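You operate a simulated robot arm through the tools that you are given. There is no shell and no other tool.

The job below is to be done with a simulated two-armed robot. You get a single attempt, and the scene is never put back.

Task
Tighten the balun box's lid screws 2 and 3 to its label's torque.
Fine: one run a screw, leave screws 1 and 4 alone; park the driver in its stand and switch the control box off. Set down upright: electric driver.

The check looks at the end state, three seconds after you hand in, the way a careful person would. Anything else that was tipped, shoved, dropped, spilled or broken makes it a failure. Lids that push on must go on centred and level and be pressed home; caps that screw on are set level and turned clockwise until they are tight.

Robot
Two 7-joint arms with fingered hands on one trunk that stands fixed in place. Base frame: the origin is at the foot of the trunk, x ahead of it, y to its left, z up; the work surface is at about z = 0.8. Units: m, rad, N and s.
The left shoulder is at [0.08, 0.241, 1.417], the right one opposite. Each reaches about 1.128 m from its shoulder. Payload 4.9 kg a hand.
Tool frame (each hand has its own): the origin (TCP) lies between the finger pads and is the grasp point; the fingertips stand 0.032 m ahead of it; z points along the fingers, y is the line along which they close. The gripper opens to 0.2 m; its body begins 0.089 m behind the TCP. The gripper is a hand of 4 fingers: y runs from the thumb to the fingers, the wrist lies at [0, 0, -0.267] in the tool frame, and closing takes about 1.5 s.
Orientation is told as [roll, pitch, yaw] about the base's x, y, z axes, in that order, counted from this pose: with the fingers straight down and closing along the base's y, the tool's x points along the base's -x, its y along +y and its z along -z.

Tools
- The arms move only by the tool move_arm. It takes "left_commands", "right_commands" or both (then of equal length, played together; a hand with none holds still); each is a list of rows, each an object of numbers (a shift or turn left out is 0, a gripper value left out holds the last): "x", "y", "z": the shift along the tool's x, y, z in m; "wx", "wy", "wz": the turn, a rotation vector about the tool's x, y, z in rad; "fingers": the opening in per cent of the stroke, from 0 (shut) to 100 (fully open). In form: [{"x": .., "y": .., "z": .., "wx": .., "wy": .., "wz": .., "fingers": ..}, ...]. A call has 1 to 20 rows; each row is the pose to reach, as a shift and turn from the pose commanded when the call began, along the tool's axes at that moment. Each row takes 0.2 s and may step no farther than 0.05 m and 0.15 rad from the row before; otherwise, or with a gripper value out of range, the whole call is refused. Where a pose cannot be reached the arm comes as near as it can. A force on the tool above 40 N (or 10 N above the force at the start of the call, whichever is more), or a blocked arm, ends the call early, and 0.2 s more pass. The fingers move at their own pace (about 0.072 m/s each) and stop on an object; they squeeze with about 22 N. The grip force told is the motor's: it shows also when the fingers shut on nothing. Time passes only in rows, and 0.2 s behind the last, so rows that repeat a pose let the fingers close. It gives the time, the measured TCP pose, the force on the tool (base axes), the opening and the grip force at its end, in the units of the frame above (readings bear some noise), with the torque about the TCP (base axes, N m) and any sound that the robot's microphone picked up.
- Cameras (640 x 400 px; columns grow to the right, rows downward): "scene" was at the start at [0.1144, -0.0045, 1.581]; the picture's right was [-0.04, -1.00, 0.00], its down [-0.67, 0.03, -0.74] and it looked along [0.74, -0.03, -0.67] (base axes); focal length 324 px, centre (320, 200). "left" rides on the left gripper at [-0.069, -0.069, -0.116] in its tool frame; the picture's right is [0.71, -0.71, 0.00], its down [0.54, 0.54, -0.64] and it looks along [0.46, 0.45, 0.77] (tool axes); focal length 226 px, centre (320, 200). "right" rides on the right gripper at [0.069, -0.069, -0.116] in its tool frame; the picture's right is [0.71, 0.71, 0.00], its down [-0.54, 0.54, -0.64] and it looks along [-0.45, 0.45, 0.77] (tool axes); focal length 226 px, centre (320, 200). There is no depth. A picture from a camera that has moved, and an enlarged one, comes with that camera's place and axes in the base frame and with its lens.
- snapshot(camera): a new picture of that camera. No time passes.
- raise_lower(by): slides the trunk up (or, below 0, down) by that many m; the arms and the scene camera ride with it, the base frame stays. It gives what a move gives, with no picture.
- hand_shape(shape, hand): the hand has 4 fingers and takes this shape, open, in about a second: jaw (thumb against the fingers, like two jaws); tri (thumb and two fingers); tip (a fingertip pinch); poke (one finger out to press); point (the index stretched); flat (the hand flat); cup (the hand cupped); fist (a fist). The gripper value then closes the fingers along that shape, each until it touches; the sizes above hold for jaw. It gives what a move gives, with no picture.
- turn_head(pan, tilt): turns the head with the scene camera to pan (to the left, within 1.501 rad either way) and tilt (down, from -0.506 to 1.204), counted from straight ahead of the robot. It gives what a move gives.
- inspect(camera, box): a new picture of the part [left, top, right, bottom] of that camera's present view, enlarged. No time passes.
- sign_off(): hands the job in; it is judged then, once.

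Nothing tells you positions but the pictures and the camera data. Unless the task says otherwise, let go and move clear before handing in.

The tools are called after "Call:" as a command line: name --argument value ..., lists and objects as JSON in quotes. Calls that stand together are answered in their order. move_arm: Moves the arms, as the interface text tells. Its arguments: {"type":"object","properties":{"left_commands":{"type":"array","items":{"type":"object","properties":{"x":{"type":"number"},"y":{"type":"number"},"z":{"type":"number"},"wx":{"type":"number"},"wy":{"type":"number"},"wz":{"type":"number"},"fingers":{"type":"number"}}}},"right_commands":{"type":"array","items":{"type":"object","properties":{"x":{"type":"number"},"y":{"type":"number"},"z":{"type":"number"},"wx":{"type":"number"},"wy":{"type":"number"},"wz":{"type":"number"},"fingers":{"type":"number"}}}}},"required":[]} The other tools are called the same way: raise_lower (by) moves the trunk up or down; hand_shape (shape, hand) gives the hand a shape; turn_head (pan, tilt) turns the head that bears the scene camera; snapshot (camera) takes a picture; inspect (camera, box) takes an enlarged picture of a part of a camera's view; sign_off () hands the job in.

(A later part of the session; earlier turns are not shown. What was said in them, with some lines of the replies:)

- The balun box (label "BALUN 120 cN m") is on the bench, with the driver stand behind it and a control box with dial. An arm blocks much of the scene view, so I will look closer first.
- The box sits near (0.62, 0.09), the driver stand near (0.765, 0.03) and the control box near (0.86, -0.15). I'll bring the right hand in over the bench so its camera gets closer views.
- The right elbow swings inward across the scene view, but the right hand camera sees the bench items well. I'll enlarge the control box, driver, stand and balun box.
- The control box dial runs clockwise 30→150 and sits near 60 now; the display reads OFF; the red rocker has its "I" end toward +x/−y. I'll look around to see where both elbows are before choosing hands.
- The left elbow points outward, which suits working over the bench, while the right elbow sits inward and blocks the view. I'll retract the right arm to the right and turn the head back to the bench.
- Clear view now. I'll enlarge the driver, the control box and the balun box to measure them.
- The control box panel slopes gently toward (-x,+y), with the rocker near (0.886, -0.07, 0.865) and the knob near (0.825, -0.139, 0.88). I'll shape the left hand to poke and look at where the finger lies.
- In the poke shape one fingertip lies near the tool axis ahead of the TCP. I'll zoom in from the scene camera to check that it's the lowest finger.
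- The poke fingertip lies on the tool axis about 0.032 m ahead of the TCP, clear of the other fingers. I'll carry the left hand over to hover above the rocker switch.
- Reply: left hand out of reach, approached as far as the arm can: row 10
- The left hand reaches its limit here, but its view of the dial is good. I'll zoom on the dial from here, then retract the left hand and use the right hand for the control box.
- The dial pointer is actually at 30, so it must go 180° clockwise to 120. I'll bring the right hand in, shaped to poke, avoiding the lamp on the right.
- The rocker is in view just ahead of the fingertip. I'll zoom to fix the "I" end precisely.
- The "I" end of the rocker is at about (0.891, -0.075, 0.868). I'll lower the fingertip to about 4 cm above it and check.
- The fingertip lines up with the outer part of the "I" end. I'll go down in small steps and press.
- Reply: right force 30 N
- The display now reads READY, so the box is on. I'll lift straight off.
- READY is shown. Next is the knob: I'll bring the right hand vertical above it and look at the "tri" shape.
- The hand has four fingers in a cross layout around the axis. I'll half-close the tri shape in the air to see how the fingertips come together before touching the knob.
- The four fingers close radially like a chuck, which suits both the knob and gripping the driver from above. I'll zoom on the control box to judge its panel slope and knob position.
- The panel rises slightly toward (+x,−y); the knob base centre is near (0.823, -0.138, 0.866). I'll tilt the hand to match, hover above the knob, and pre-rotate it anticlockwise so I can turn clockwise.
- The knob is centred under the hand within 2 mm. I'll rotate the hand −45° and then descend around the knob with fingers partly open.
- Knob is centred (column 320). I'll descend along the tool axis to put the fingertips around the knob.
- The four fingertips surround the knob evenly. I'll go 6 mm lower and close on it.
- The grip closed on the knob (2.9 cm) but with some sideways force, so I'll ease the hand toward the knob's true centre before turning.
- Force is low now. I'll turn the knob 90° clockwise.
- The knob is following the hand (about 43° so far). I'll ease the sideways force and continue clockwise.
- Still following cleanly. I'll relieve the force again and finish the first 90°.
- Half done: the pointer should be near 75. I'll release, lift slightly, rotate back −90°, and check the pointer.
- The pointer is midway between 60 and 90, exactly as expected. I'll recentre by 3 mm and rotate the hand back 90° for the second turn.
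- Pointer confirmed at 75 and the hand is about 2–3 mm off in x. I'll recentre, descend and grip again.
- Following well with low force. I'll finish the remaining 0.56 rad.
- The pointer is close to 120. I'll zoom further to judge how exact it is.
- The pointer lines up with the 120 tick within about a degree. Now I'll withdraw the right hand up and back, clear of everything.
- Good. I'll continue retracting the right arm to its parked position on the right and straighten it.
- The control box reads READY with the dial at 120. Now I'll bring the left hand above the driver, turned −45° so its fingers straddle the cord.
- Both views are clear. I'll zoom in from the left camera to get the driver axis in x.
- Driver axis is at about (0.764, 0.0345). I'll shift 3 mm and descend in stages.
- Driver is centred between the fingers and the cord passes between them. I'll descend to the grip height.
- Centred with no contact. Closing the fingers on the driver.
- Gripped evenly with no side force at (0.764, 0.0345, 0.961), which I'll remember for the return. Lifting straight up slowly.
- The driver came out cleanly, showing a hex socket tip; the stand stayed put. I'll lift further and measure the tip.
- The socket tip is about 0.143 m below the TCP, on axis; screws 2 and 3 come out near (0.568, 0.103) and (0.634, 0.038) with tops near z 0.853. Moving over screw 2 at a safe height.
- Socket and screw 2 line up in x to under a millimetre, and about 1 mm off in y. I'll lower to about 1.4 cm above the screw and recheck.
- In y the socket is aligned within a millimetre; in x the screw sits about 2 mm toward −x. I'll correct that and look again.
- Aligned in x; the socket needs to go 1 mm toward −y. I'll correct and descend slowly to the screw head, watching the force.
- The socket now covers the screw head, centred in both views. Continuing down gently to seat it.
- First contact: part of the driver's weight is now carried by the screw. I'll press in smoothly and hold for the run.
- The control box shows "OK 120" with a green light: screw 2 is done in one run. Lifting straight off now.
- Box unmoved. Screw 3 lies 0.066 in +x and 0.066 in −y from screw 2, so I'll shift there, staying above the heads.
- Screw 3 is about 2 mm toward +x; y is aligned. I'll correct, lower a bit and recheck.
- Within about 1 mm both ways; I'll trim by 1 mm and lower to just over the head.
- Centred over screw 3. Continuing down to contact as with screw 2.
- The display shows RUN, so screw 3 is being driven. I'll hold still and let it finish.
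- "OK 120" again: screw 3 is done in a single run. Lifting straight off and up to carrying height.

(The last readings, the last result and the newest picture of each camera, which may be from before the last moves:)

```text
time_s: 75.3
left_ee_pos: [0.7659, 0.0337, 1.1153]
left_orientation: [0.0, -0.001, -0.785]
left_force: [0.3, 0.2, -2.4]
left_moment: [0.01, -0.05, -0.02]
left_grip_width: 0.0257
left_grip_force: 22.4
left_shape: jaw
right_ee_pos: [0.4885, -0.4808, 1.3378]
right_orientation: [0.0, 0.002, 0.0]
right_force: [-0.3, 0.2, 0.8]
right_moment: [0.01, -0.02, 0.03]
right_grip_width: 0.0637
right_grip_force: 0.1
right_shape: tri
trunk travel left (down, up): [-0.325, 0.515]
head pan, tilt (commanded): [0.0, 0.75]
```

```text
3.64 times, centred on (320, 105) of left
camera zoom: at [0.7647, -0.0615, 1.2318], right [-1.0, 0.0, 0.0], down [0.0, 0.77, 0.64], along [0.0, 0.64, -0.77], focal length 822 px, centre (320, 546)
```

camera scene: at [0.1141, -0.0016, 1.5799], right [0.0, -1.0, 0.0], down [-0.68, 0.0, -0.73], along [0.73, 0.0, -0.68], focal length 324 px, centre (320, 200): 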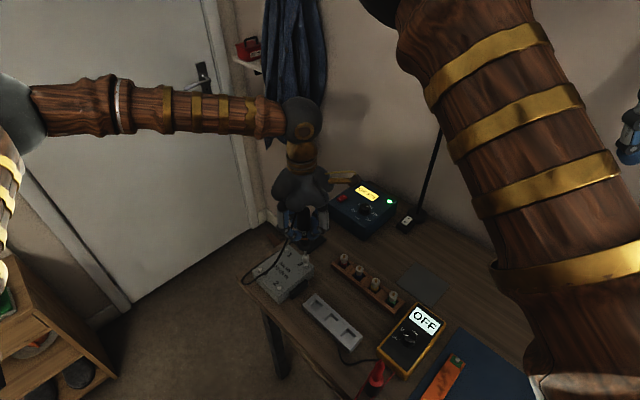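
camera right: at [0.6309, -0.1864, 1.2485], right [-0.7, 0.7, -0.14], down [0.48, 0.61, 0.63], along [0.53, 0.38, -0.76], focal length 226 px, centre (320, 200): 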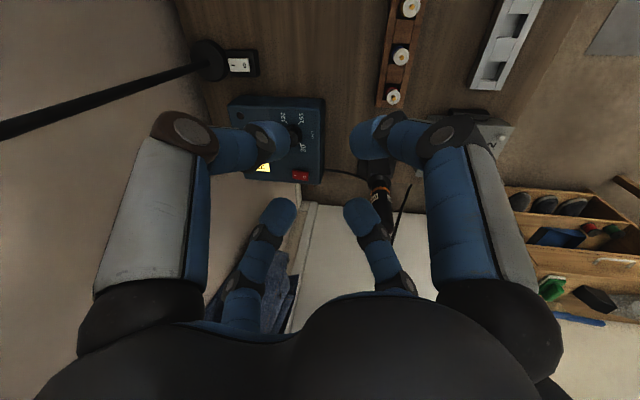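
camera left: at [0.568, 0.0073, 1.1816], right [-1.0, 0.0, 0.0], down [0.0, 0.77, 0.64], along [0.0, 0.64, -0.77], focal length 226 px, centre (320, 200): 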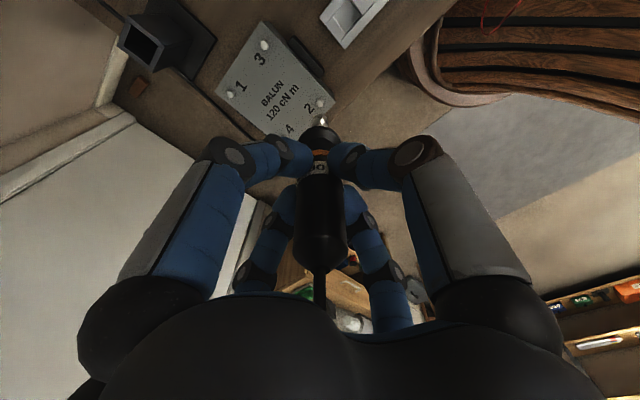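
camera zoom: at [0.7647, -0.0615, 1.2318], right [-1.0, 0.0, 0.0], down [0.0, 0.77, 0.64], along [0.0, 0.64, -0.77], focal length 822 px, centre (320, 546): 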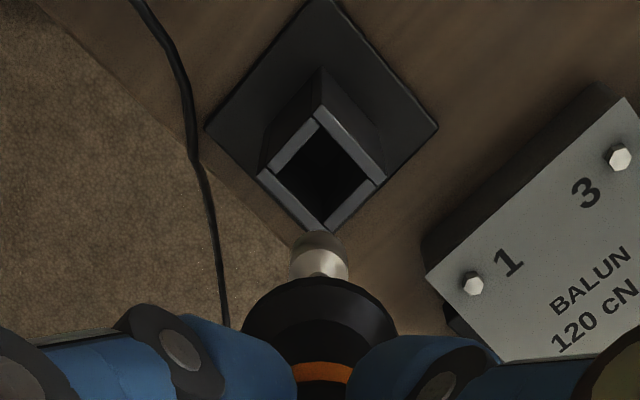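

The control box shows OK 120 and the socket hangs over the stand, about 1.7 mm off in x. I'll trim and lower to just above the tube mouth.

Call:
move_arm --left_commands '[{"x": 0.0012, "y": -0.0012, "z": 0.02}, {"x": 0.0012, "y": -0.0012, "z": 0.04}, {"x": 0.0012, "y": -0.0012, "z": 0.06}, {"x": 0.0012, "y": -0.0012, "z": 0.06}]'

Call:
inspect --camera "scene" --box '[275, 190, 335, 270]'

Call:
inspect --camera "left" --box '[285, 70, 355, 140]'

```text
time_s: 76.3
left_ee_pos: [0.7634, 0.0338, 1.0527]
left_orientation: [-0.001, 0.0, -0.788]
left_force: [-0.3, 0.1, -2.9]
left_moment: [0.0, 0.02, 0.05]
left_grip_width: 0.0262
left_grip_force: 21.9
left_shape: jaw
right_ee_pos: [0.4885, -0.482, 1.3357]
right_orientation: [0.0, 0.0, 0.0]
right_force: [-0.7, -1.0, 0.3]
right_moment: [-0.01, -0.01, -0.01]
right_grip_width: 0.0637
right_grip_force: 0.0
right_shape: tri
trunk travel left (down, up): [-0.325, 0.515]
head pan, tilt (commanded): [0.0, 0.75]
```

```text
5.00 times, centred on (305, 230) of scene
camera zoom: at [0.1143, -0.0013, 1.5799], right [0.0, -1.0, 0.0], down [-0.68, 0.0, -0.73], along [0.73, 0.0, -0.68], focal length 1623 px, centre (395, 50)
```

zoom: 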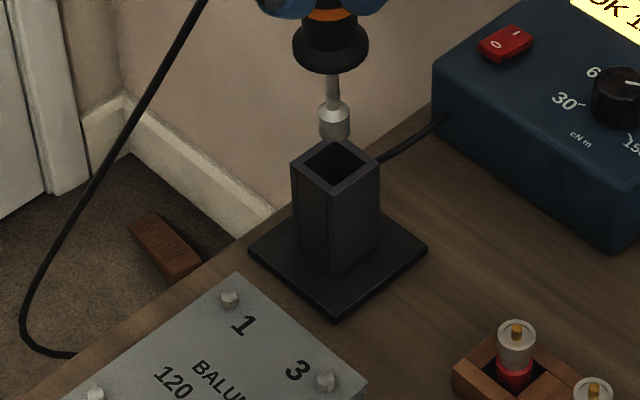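

```text
5.71 times, centred on (320, 105) of left
camera zoom: at [0.7641, -0.0617, 1.1695], right [-1.0, 0.0, 0.0], down [0.0, 0.77, 0.64], along [0.0, 0.64, -0.77], focal length 1292 px, centre (320, 743)
```

zoom: 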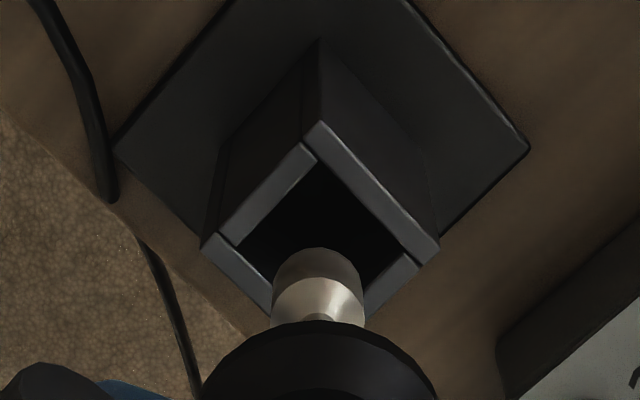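

Aligned in both views. Lowering the driver into the stand in small steps.

Call:
move_arm --left_commands '[{"z": 0.01}, {"z": 0.02}, {"z": 0.03}, {"z": 0.04}, {"z": 0.05}]'

Call:
inspect --camera "scene" --box '[275, 190, 335, 270]'

Call:
inspect --camera "left" --box '[285, 80, 355, 150]'

```text
time_s: 77.5
left_ee_pos: [0.7633, 0.0336, 1.0023]
left_orientation: [-0.002, -0.002, -0.787]
left_force: [0.5, 0.0, -3.1]
left_moment: [0.01, 0.01, 0.02]
left_grip_width: 0.026
left_grip_force: 21.5
left_shape: jaw
right_ee_pos: [0.4889, -0.481, 1.3362]
right_orientation: [0.001, 0.002, -0.001]
right_force: [0.5, -0.6, 0.1]
right_moment: [0.03, -0.02, -0.02]
right_grip_width: 0.0637
right_grip_force: 0.1
right_shape: tri
trunk travel left (down, up): [-0.325, 0.515]
head pan, tilt (commanded): [0.0, 0.75]
```

```text
5.00 times, centred on (305, 230) of scene
camera zoom: at [0.1145, -0.0012, 1.5799], right [0.0, -1.0, 0.0], down [-0.68, 0.0, -0.73], along [0.73, 0.0, -0.68], focal length 1623 px, centre (395, 50)
```

zoom: 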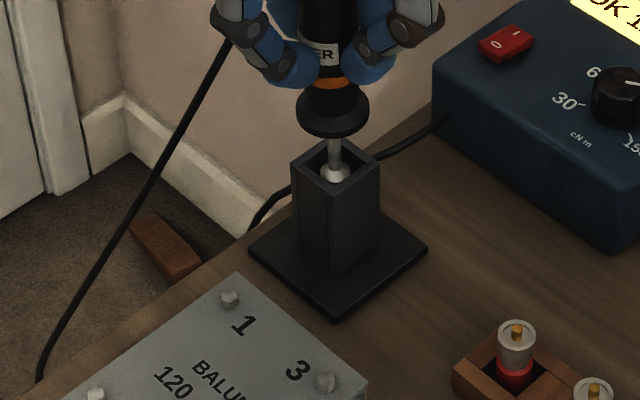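

```text
5.71 times, centred on (320, 115) of left
camera zoom: at [0.7636, -0.0614, 1.1202], right [-1.0, 0.0, 0.0], down [0.0, 0.77, 0.64], along [0.0, 0.64, -0.77], focal length 1292 px, centre (320, 686)
```

zoom: 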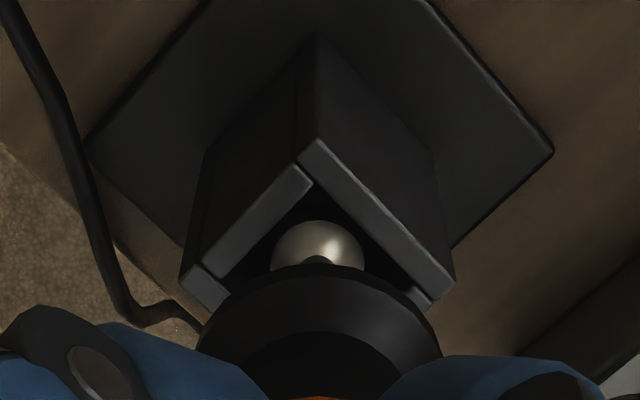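

The socket is inside the tube without touching. Continuing to seat.

Call:
move_arm --left_commands '[{"z": 0.01}, {"z": 0.02}, {"z": 0.03}, {"z": 0.036}, {"z": 0.036}]'

Call:
inspect --camera "scene" --box '[275, 170, 335, 260]'

```text
time_s: 78.7
left_ee_pos: [0.763, 0.034, 0.9672]
left_orientation: [0.001, -0.001, -0.785]
left_force: [0.1, 0.1, -3.5]
left_moment: [0.03, -0.01, -0.02]
left_grip_width: 0.026
left_grip_force: 21.9
left_shape: jaw
right_ee_pos: [0.4893, -0.482, 1.3362]
right_orientation: [0.0, 0.001, 0.0]
right_force: [-0.1, -0.5, -0.6]
right_moment: [0.01, -0.02, -0.02]
right_grip_width: 0.0638
right_grip_force: 0.1
right_shape: tri
trunk travel left (down, up): [-0.325, 0.515]
head pan, tilt (commanded): [0.0, 0.75]
```

```text
4.44 times, centred on (305, 215) of scene
camera zoom: at [0.1142, -0.0012, 1.5799], right [0.0, -1.0, 0.0], down [-0.68, 0.0, -0.73], along [0.73, 0.0, -0.68], focal length 1442 px, centre (387, 133)
```

zoom: 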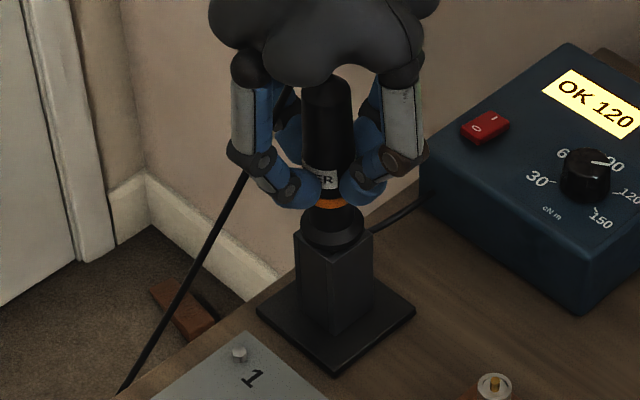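

Call:
move_arm --left_commands '[{"z": 0.002}, {"z": 0.004}, {"z": 0.006}, {"z": 0.006}]'

Call:
inspect --camera "scene" --box '[275, 170, 335, 260]'

```text
time_s: 79.7
left_ee_pos: [0.763, 0.0347, 0.9604]
left_orientation: [0.001, 0.0, -0.786]
left_force: [1.1, 0.2, 3.0]
left_moment: [0.03, 0.0, -0.02]
left_grip_width: 0.0259
left_grip_force: 22.0
left_shape: jaw
right_ee_pos: [0.4885, -0.4825, 1.3361]
right_orientation: [-0.001, 0.0, -0.001]
right_force: [0.2, 0.0, 1.0]
right_moment: [-0.03, -0.01, -0.02]
right_grip_width: 0.0636
right_grip_force: 0.1
right_shape: tri
trunk travel left (down, up): [-0.325, 0.515]
head pan, tilt (commanded): [0.0, 0.75]
```

```text
4.44 times, centred on (305, 215) of scene
camera zoom: at [0.1138, -0.0012, 1.58], right [0.0, -1.0, 0.0], down [-0.68, 0.0, -0.73], along [0.73, 0.0, -0.68], focal length 1442 px, centre (387, 133)
```

zoom: 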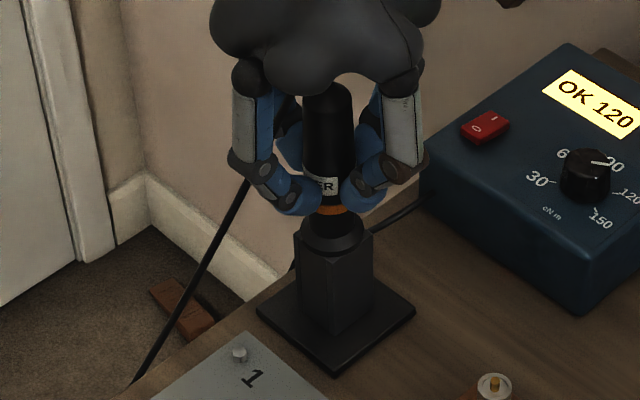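

The driver is seated at the same height as at the start. Releasing and lifting the hand straight up.

Call:
move_arm --left_commands '[{"z": -0.0005, "fingers": 15}, {"z": -0.0005, "fingers": 25}, {"z": -0.0005, "fingers": 35}, {"z": -0.0005, "fingers": 45}, {"z": -0.0005, "fingers": 45}]'

Call:
inspect --camera "scene" --box '[275, 170, 335, 260]'

Call:
snapshot --camera "left"

```text
time_s: 80.9
left_ee_pos: [0.7616, 0.0341, 0.9609]
left_orientation: [-0.001, 0.0, -0.785]
left_force: [1.3, 0.1, 0.1]
left_moment: [0.0, 0.0, -0.06]
left_grip_width: 0.0898
left_grip_force: 0.0
left_shape: jaw
right_ee_pos: [0.4885, -0.4815, 1.3349]
right_orientation: [0.0, 0.001, 0.0]
right_force: [0.6, -0.8, 0.8]
right_moment: [-0.02, -0.02, 0.02]
right_grip_width: 0.0639
right_grip_force: 0.0
right_shape: tri
trunk travel left (down, up): [-0.325, 0.515]
head pan, tilt (commanded): [0.0, 0.75]
```

```text
4.44 times, centred on (305, 215) of scene
camera zoom: at [0.1139, -0.0012, 1.5799], right [0.0, -1.0, 0.0], down [-0.68, 0.0, -0.73], along [0.73, 0.0, -0.68], focal length 1442 px, centre (387, 133)
```

zoom: 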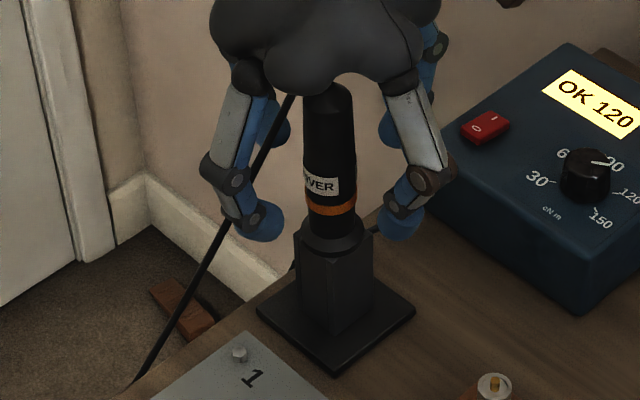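

```text
taken
camera left: at [0.7628, -0.0614, 1.0787], right [-1.0, 0.0, 0.0], down [0.0, 0.77, 0.64], along [0.0, 0.64, -0.77], focal length 226 px, centre (320, 200)
```

left: 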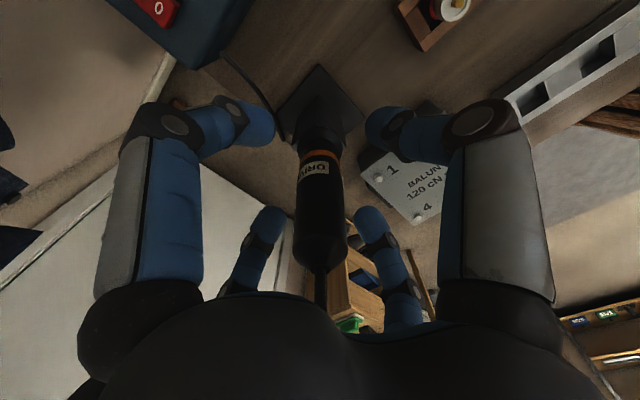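

The driver stands upright in its stand. Lifting the left hand clear and retracting it.

Call:
move_arm --left_commands '[{"z": -0.02, "fingers": 45}, {"z": -0.05, "fingers": 45}, {"z": -0.09, "fingers": 45}, {"z": -0.13, "fingers": 45}, {"z": -0.17, "fingers": 45}, {"z": -0.21, "fingers": 45}]'

Call:
move_arm --left_commands '[{"x": 0.034, "y": 0.008, "z": -0.014, "wz": -0.08}, {"x": 0.068, "y": 0.016, "z": -0.028, "wz": -0.16}, {"x": 0.102, "y": 0.024, "z": -0.042, "wz": -0.24}, {"x": 0.136, "y": 0.032, "z": -0.056, "wz": -0.32}, {"x": 0.17, "y": 0.04, "z": -0.07, "wz": -0.4}, {"x": 0.204, "y": 0.048, "z": -0.084, "wz": -0.48}, {"x": 0.238, "y": 0.056, "z": -0.098, "wz": -0.56}, {"x": 0.272, "y": 0.064, "z": -0.112, "wz": -0.64}, {"x": 0.306, "y": 0.072, "z": -0.126, "wz": -0.72}, {"x": 0.34, "y": 0.08, "z": -0.135, "wz": -0.785}]'

Call:
snapshot --camera "scene"

Call:
inspect --camera "scene" --box '[240, 160, 430, 310]'

```text
time_s: 82.3
left_ee_pos: [0.7616, 0.0338, 1.1726]
left_orientation: [0.0, -0.001, -0.787]
left_force: [-0.2, 0.4, -0.1]
left_moment: [0.0, 0.02, -0.02]
left_grip_width: 0.0897
left_grip_force: 0.0
left_shape: jaw
right_ee_pos: [0.4873, -0.4829, 1.3375]
right_orientation: [0.001, 0.0, 0.0]
right_force: [-0.7, -0.5, 0.1]
right_moment: [-0.01, 0.01, 0.02]
right_grip_width: 0.0638
right_grip_force: 0.0
right_shape: tri
trunk travel left (down, up): [-0.325, 0.515]
head pan, tilt (commanded): [0.0, 0.75]
```

```text
time_s: 84.5
left_ee_pos: [0.5741, 0.3312, 1.3056]
left_orientation: [-0.001, 0.001, -0.001]
left_force: [0.1, 0.1, 0.3]
left_moment: [-0.03, -0.01, -0.02]
left_grip_width: 0.0896
left_grip_force: 0.2
left_shape: jaw
right_ee_pos: [0.4873, -0.4813, 1.3375]
right_orientation: [-0.002, 0.0, 0.001]
right_force: [0.0, 0.0, -0.1]
right_moment: [-0.02, -0.03, 0.0]
right_grip_width: 0.0637
right_grip_force: 0.0
right_shape: tri
trunk travel left (down, up): [-0.325, 0.515]
head pan, tilt (commanded): [0.0, 0.75]
```

```text
taken
camera scene: at [0.1119, 0.0005, 1.5801], right [0.0, -1.0, 0.0], down [-0.68, 0.0, -0.73], along [0.73, 0.0, -0.68], focal length 324 px, centre (320, 200)
```

scene: 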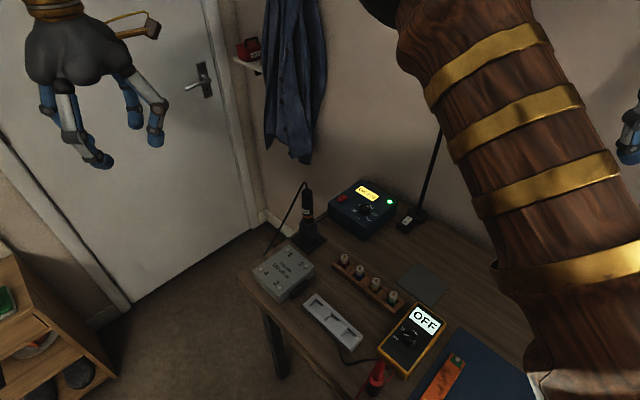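

```text
2.67 times, centred on (335, 235) of scene
camera zoom: at [0.1119, 0.0005, 1.5801], right [0.0, -1.0, 0.0], down [-0.68, 0.0, -0.73], along [0.73, 0.0, -0.68], focal length 865 px, centre (280, 107)
```

zoom: 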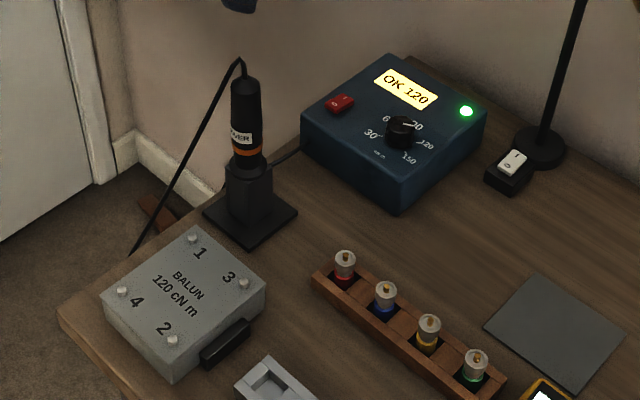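

Everything is in place and both screws read OK. Last, I'll switch the control box off with the right hand in the poke shape, along the same route as before.

Call:
hand_shape --hand "right" --shape "poke"

Call:
move_arm --right_commands '[{"x": -0.0133, "y": 0.034, "z": 0.0137}, {"x": -0.0266, "y": 0.068, "z": 0.0274}, {"x": -0.04, "y": 0.103, "z": 0.041}, {"x": -0.053, "y": 0.137, "z": 0.055}, {"x": -0.0665, "y": 0.171, "z": 0.0685}, {"x": -0.08, "y": 0.205, "z": 0.082}, {"x": -0.093, "y": 0.239, "z": 0.096}, {"x": -0.1064, "y": 0.274, "z": 0.11}, {"x": -0.12, "y": 0.308, "z": 0.123}, {"x": -0.133, "y": 0.342, "z": 0.137}]'

Call:
move_arm --right_commands '[{"x": -0.04, "y": 0.013, "z": 0.01, "wy": -0.04}, {"x": -0.08, "y": 0.026, "z": 0.02, "wy": -0.08}, {"x": -0.12, "y": 0.039, "z": 0.03, "wy": -0.12}, {"x": -0.16, "y": 0.052, "z": 0.04, "wy": -0.16}, {"x": -0.2, "y": 0.065, "z": 0.05, "wy": -0.2}, {"x": -0.2466, "y": 0.0795, "z": 0.06, "wy": -0.2}, {"x": -0.2466, "y": 0.0795, "z": 0.1, "wy": -0.2}, {"x": -0.2466, "y": 0.0795, "z": 0.14, "wy": -0.2}]'

Call:
snapshot --camera "right"

Call:
snapshot --camera "scene"

```text
time_s: 85.4
left_ee_pos: [0.5763, 0.3303, 1.3054]
left_orientation: [-0.001, 0.003, -0.001]
left_force: [1.5, 0.1, -0.6]
left_moment: [-0.03, 0.0, 0.0]
left_grip_width: 0.0899
left_grip_force: 0.0
left_shape: jaw
right_ee_pos: [0.4887, -0.4815, 1.337]
right_orientation: [-0.001, 0.002, 0.001]
right_force: [0.2, 0.8, 0.3]
right_moment: [-0.01, 0.01, 0.0]
right_grip_width: 0.0004
right_grip_force: 0.0
right_shape: poke
trunk travel left (down, up): [-0.325, 0.515]
head pan, tilt (commanded): [0.0, 0.75]
```

```text
time_s: 87.6
left_ee_pos: [0.5761, 0.3327, 1.305]
left_orientation: [-0.002, 0.0, 0.0]
left_force: [-0.5, 1.1, -0.3]
left_moment: [-0.01, 0.01, -0.01]
left_grip_width: 0.0898
left_grip_force: 0.1
left_shape: jaw
right_ee_pos: [0.6237, -0.1389, 1.1991]
right_orientation: [-0.001, 0.001, -0.001]
right_force: [0.2, 0.4, 0.1]
right_moment: [-0.03, 0.0, 0.04]
right_grip_width: 0.0003
right_grip_force: 0.1
right_shape: poke
trunk travel left (down, up): [-0.325, 0.515]
head pan, tilt (commanded): [0.0, 0.75]
```

```text
time_s: 89.4
left_ee_pos: [0.5772, 0.331, 1.305]
left_orientation: [0.001, 0.001, 0.002]
left_force: [0.4, -0.8, 0.2]
left_moment: [0.02, -0.02, 0.02]
left_grip_width: 0.0895
left_grip_force: 0.0
left_shape: jaw
right_ee_pos: [0.8731, -0.0603, 1.0581]
right_orientation: [0.0, -0.197, 0.001]
right_force: [-0.4, 0.4, -0.1]
right_moment: [-0.02, 0.0, -0.03]
right_grip_width: 0.0
right_grip_force: 0.1
right_shape: poke
trunk travel left (down, up): [-0.325, 0.515]
head pan, tilt (commanded): [0.0, 0.75]
```

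```text
taken
camera right: at [0.7815, -0.1295, 1.1599], right [-0.69, 0.71, -0.14], down [0.4, 0.54, 0.74], along [0.6, 0.45, -0.66], focal length 226 px, centre (320, 200)
```

right: 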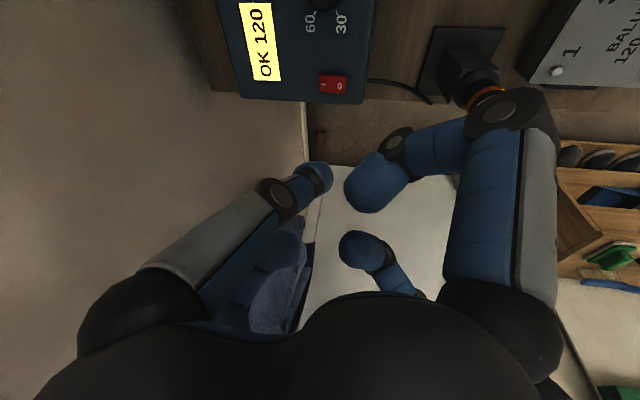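

```text
taken
camera scene: at [0.1144, -0.0005, 1.5799], right [0.0, -1.0, 0.0], down [-0.68, 0.0, -0.73], along [0.73, 0.0, -0.68], focal length 324 px, centre (320, 200)
```

scene: 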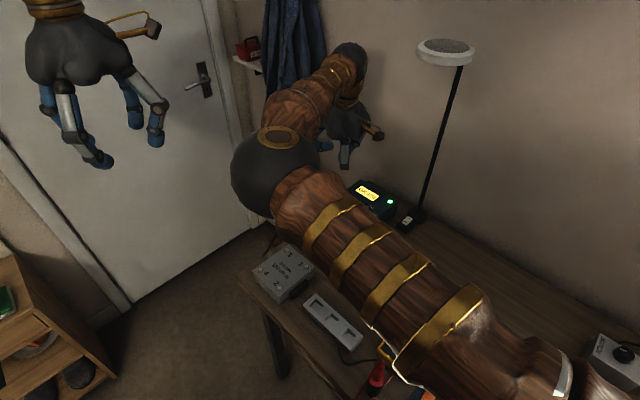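

Call:
inspect --camera "right" --box '[270, 40, 390, 120]'

```text
5.00 times, centred on (330, 80) of right
camera zoom: at [0.7815, -0.1295, 1.1599], right [-0.69, 0.71, -0.14], down [0.4, 0.54, 0.74], along [0.6, 0.45, -0.66], focal length 1130 px, centre (270, 800)
```

zoom: 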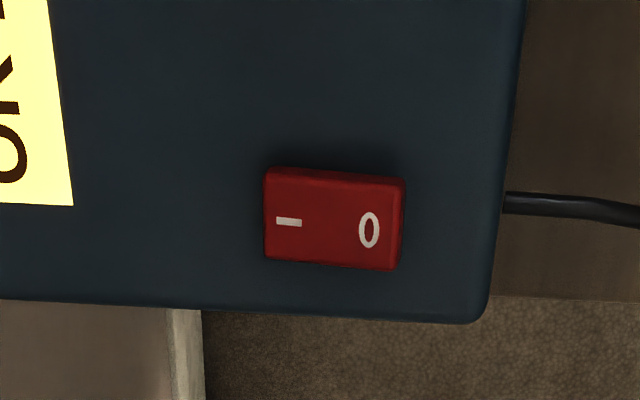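

The "0" end of the rocker is at about (0.873, -0.062). I'll lower the fingertip over it and verify before pressing.

Call:
move_arm --right_commands '[{"x": 0.01, "y": -0.0002, "z": 0.037}, {"x": 0.02, "y": -0.0004, "z": 0.075}, {"x": 0.028, "y": -0.0006, "z": 0.11}, {"x": 0.035, "y": -0.0007, "z": 0.1375}, {"x": 0.035, "y": -0.0007, "z": 0.1375}]'

Call:
snapshot --camera "right"

Call:
inspect --camera "right" --box '[260, 110, 400, 220]'

```text
time_s: 90.6
left_ee_pos: [0.577, 0.3316, 1.3057]
left_orientation: [-0.001, 0.001, 0.001]
left_force: [-0.2, -0.1, -0.2]
left_moment: [0.0, 0.01, -0.02]
left_grip_width: 0.0897
left_grip_force: 0.0
left_shape: jaw
right_ee_pos: [0.8625, -0.0615, 0.9162]
right_orientation: [0.0, -0.199, 0.0]
right_force: [-0.5, -0.3, 0.2]
right_moment: [0.0, -0.02, -0.02]
right_grip_width: 0.0
right_grip_force: 0.0
right_shape: poke
trunk travel left (down, up): [-0.325, 0.515]
head pan, tilt (commanded): [0.0, 0.75]
```

```text
taken
camera right: at [0.773, -0.1311, 1.0176], right [-0.69, 0.71, -0.14], down [0.4, 0.54, 0.74], along [0.6, 0.45, -0.66], focal length 226 px, centre (320, 200)
```

right: 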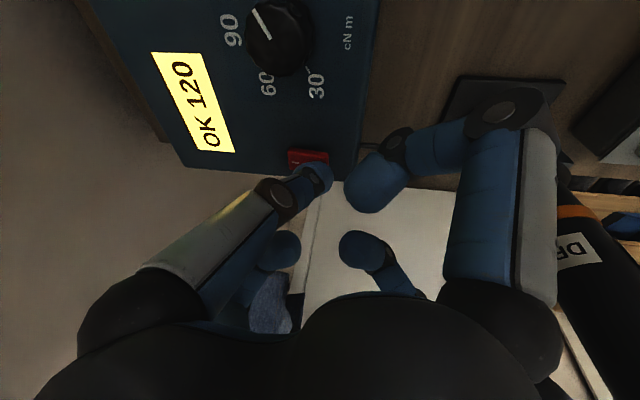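

```text
3.64 times, centred on (330, 165) of right
camera zoom: at [0.773, -0.1311, 1.0176], right [-0.69, 0.71, -0.14], down [0.4, 0.54, 0.74], along [0.6, 0.45, -0.66], focal length 822 px, centre (284, 327)
```

zoom: 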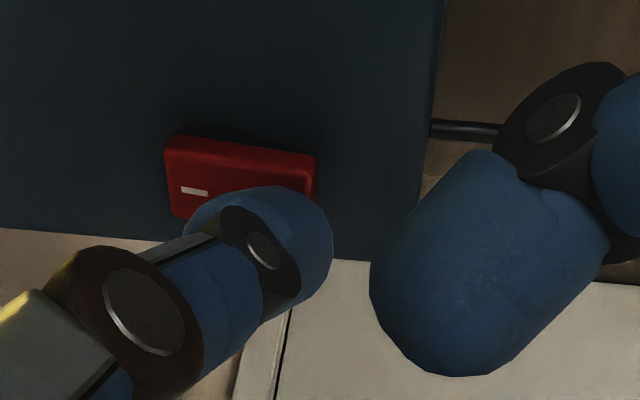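

The fingertip is just over the "0" end. Pressing down gently.

Call:
move_arm --right_commands '[{"x": -0.0008, "z": 0.004}, {"x": -0.0004, "z": 0.007}, {"x": 0.0, "z": 0.0102}, {"x": 0.0006, "z": 0.0131}]'

Call:
inspect --camera "right" --box '[140, 30, 340, 200]'

```text
time_s: 91.6
left_ee_pos: [0.574, 0.3306, 1.3067]
left_orientation: [0.001, 0.001, -0.001]
left_force: [0.4, -0.1, -0.1]
left_moment: [-0.01, 0.03, 0.0]
left_grip_width: 0.0898
left_grip_force: 0.0
left_shape: jaw
right_ee_pos: [0.8648, -0.0631, 0.9091]
right_orientation: [0.0, -0.204, -0.001]
right_force: [-0.6, -1.3, 15.0]
right_moment: [-0.08, -0.02, 0.01]
right_grip_width: 0.0001
right_grip_force: 0.1
right_shape: poke
trunk travel left (down, up): [-0.325, 0.515]
head pan, tilt (commanded): [0.0, 0.75]
```

```text
2.35 times, centred on (240, 115) of right
camera zoom: at [0.774, -0.1319, 1.009], right [-0.69, 0.71, -0.14], down [0.4, 0.54, 0.74], along [0.6, 0.45, -0.66], focal length 532 px, centre (508, 400)
```

zoom: 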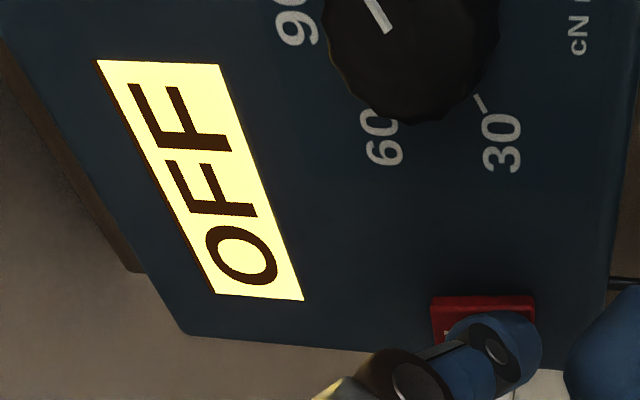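

The display reads OFF. Lifting straight up and retracting the right hand.

Call:
move_arm --right_commands '[{"x": -0.002, "z": -0.01}, {"x": -0.006, "z": -0.03}, {"x": -0.0137, "z": -0.0686}, {"x": -0.0215, "z": -0.108}, {"x": -0.0294, "z": -0.147}]'

Call:
move_arm --right_commands '[{"x": 0.04, "y": -0.013, "z": -0.01, "wy": 0.04}, {"x": 0.08, "y": -0.026, "z": -0.025, "wy": 0.08}, {"x": 0.12, "y": -0.039, "z": -0.045, "wy": 0.12}, {"x": 0.16, "y": -0.052, "z": -0.065, "wy": 0.16}, {"x": 0.2, "y": -0.065, "z": -0.085, "wy": 0.2}, {"x": 0.235, "y": -0.075, "z": -0.1, "wy": 0.2}]'

Call:
move_arm --right_commands '[{"x": 0.0133, "y": -0.034, "z": -0.0137}, {"x": 0.0266, "y": -0.068, "z": -0.0274}, {"x": 0.04, "y": -0.103, "z": -0.041}, {"x": 0.053, "y": -0.137, "z": -0.055}, {"x": 0.0665, "y": -0.171, "z": -0.0685}, {"x": 0.08, "y": -0.205, "z": -0.082}, {"x": 0.093, "y": -0.239, "z": -0.096}, {"x": 0.1064, "y": -0.274, "z": -0.11}, {"x": 0.12, "y": -0.308, "z": -0.12}, {"x": 0.133, "y": -0.342, "z": -0.12}]'

Call:
snapshot --camera "scene"

Call:
inspect --camera "scene" --box '[240, 160, 430, 310]'

```text
time_s: 92.8
left_ee_pos: [0.575, 0.3312, 1.3054]
left_orientation: [0.0, -0.001, -0.002]
left_force: [-1.1, 0.5, 0.3]
left_moment: [0.0, -0.01, 0.0]
left_grip_width: 0.0895
left_grip_force: 0.2
left_shape: jaw
right_ee_pos: [0.86, -0.0646, 1.0576]
right_orientation: [-0.002, -0.2, 0.001]
right_force: [-0.3, 0.8, -0.4]
right_moment: [0.0, -0.02, 0.03]
right_grip_width: 0.0002
right_grip_force: 0.0
right_shape: poke
trunk travel left (down, up): [-0.325, 0.515]
head pan, tilt (commanded): [0.0, 0.75]
```

```text
time_s: 94.2
left_ee_pos: [0.5756, 0.3308, 1.3053]
left_orientation: [0.001, 0.001, -0.001]
left_force: [-0.8, -0.7, -0.2]
left_moment: [-0.02, -0.01, 0.02]
left_grip_width: 0.0895
left_grip_force: 0.0
left_shape: jaw
right_ee_pos: [0.6114, -0.1372, 1.1035]
right_orientation: [-0.001, 0.002, 0.0]
right_force: [0.1, -0.2, 0.0]
right_moment: [-0.02, 0.0, -0.01]
right_grip_width: 0.0
right_grip_force: 0.1
right_shape: poke
trunk travel left (down, up): [-0.325, 0.515]
head pan, tilt (commanded): [0.0, 0.75]
```

```text
time_s: 96.4
left_ee_pos: [0.5755, 0.3288, 1.305]
left_orientation: [0.002, 0.0, 0.0]
left_force: [1.0, -0.1, 1.4]
left_moment: [0.02, 0.02, -0.01]
left_grip_width: 0.0896
left_grip_force: 0.0
left_shape: jaw
right_ee_pos: [0.4824, -0.484, 1.23]
right_orientation: [0.001, 0.003, 0.001]
right_force: [-0.1, -0.6, 0.8]
right_moment: [0.04, 0.02, 0.03]
right_grip_width: 0.0
right_grip_force: 0.0
right_shape: poke
trunk travel left (down, up): [-0.325, 0.515]
head pan, tilt (commanded): [0.0, 0.75]
```

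```text
taken
camera scene: at [0.114, -0.0036, 1.5799], right [0.0, -1.0, 0.0], down [-0.68, 0.0, -0.73], along [0.73, 0.0, -0.68], focal length 324 px, centre (320, 200)
```

scene: 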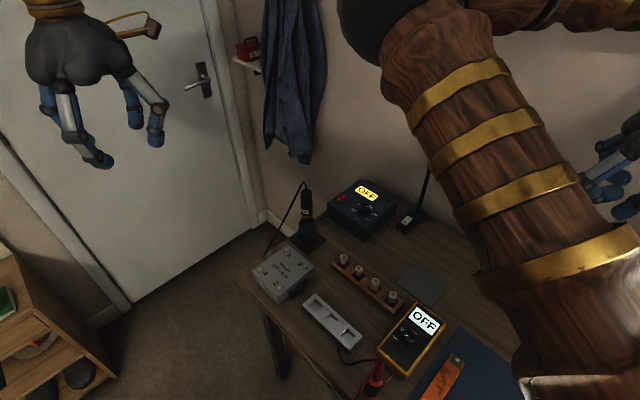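

```text
2.67 times, centred on (335, 235) of scene
camera zoom: at [0.114, -0.0036, 1.5799], right [0.0, -1.0, 0.0], down [-0.68, 0.0, -0.73], along [0.73, 0.0, -0.68], focal length 865 px, centre (280, 107)
```

zoom: 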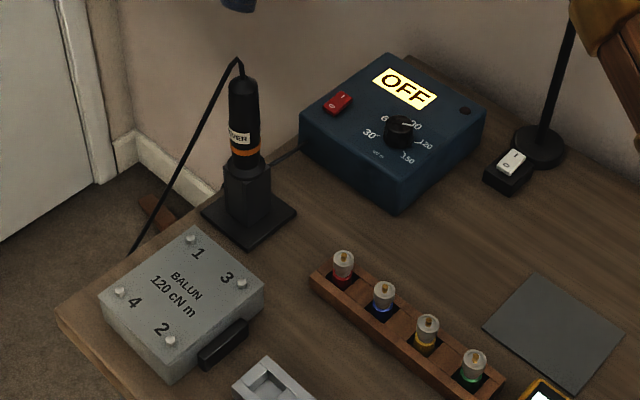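

The control box is off, and the driver, box and stand are as they should be. I'll check the rest of the bench for any disturbance before handing in.

Call:
inspect --camera "scene" --box '[290, 260, 480, 400]'

Call:
snapshot --camera "right"

Call:
inspect --camera "scene" --box '[260, 170, 340, 260]'

```text
2.86 times, centred on (385, 330) of scene
camera zoom: at [0.114, -0.0036, 1.5799], right [0.0, -1.0, 0.0], down [-0.68, 0.0, -0.73], along [0.73, 0.0, -0.68], focal length 927 px, centre (134, -171)
```

zoom: 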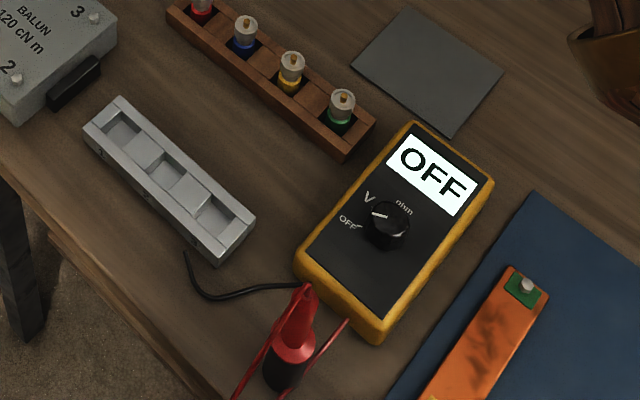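

```text
taken
camera right: at [0.4134, -0.5526, 1.346], right [-0.71, 0.71, 0.0], down [0.54, 0.54, 0.64], along [0.45, 0.46, -0.77], focal length 226 px, centre (320, 200)
```

right: 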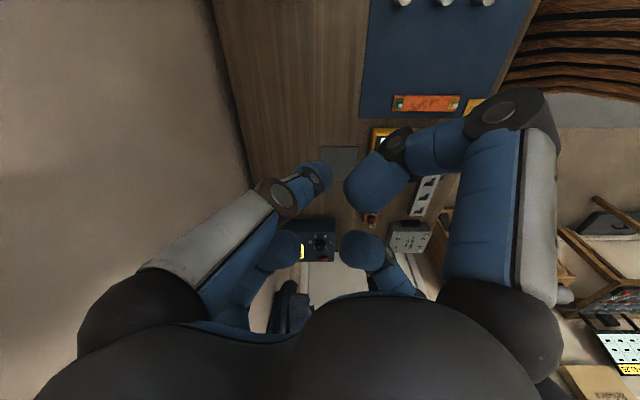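

```text
4.44 times, centred on (300, 215) of scene
camera zoom: at [0.114, -0.0036, 1.5799], right [0.0, -1.0, 0.0], down [-0.68, 0.0, -0.73], along [0.73, 0.0, -0.68], focal length 1442 px, centre (409, 133)
```

zoom: 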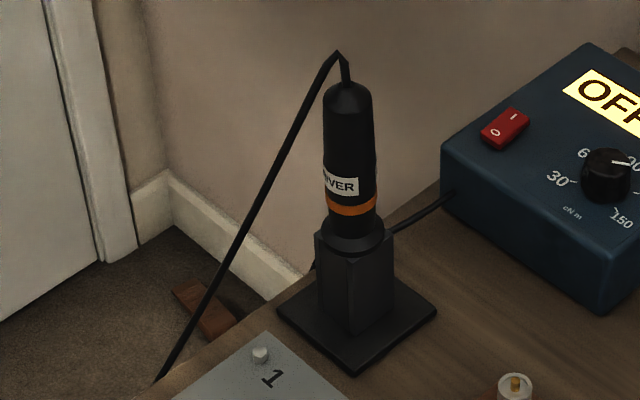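

I tightened screws 2 and 3 in one run each, and the control box read "OK 120" both times. Screws 1 and 4 were not touched. The driver is upright in its stand, the control box reads OFF, and nothing else on the bench looks moved. Both hands are clear, so I'm handing in.

Call:
sign_off

```text
The job is handed in.
```

I tightened the balun box's lid screws 2 and 3 to the label's 120 cN m, one run each, and the control box read "OK 120" after each run. I didn't touch screws 1 and 4.

- **Torque setting:** The dial was at 30 when I started, so I turned it to 120. It still points there.
- **Driver:** It is back upright in its stand.
- **Control box:** It is switched off, and the display reads OFF.
- **Bench:** In the final pictures nothing else looks moved or tipped. Both hands were clear of the bench before I handed in.

The job is handed in; no verdict has come back.
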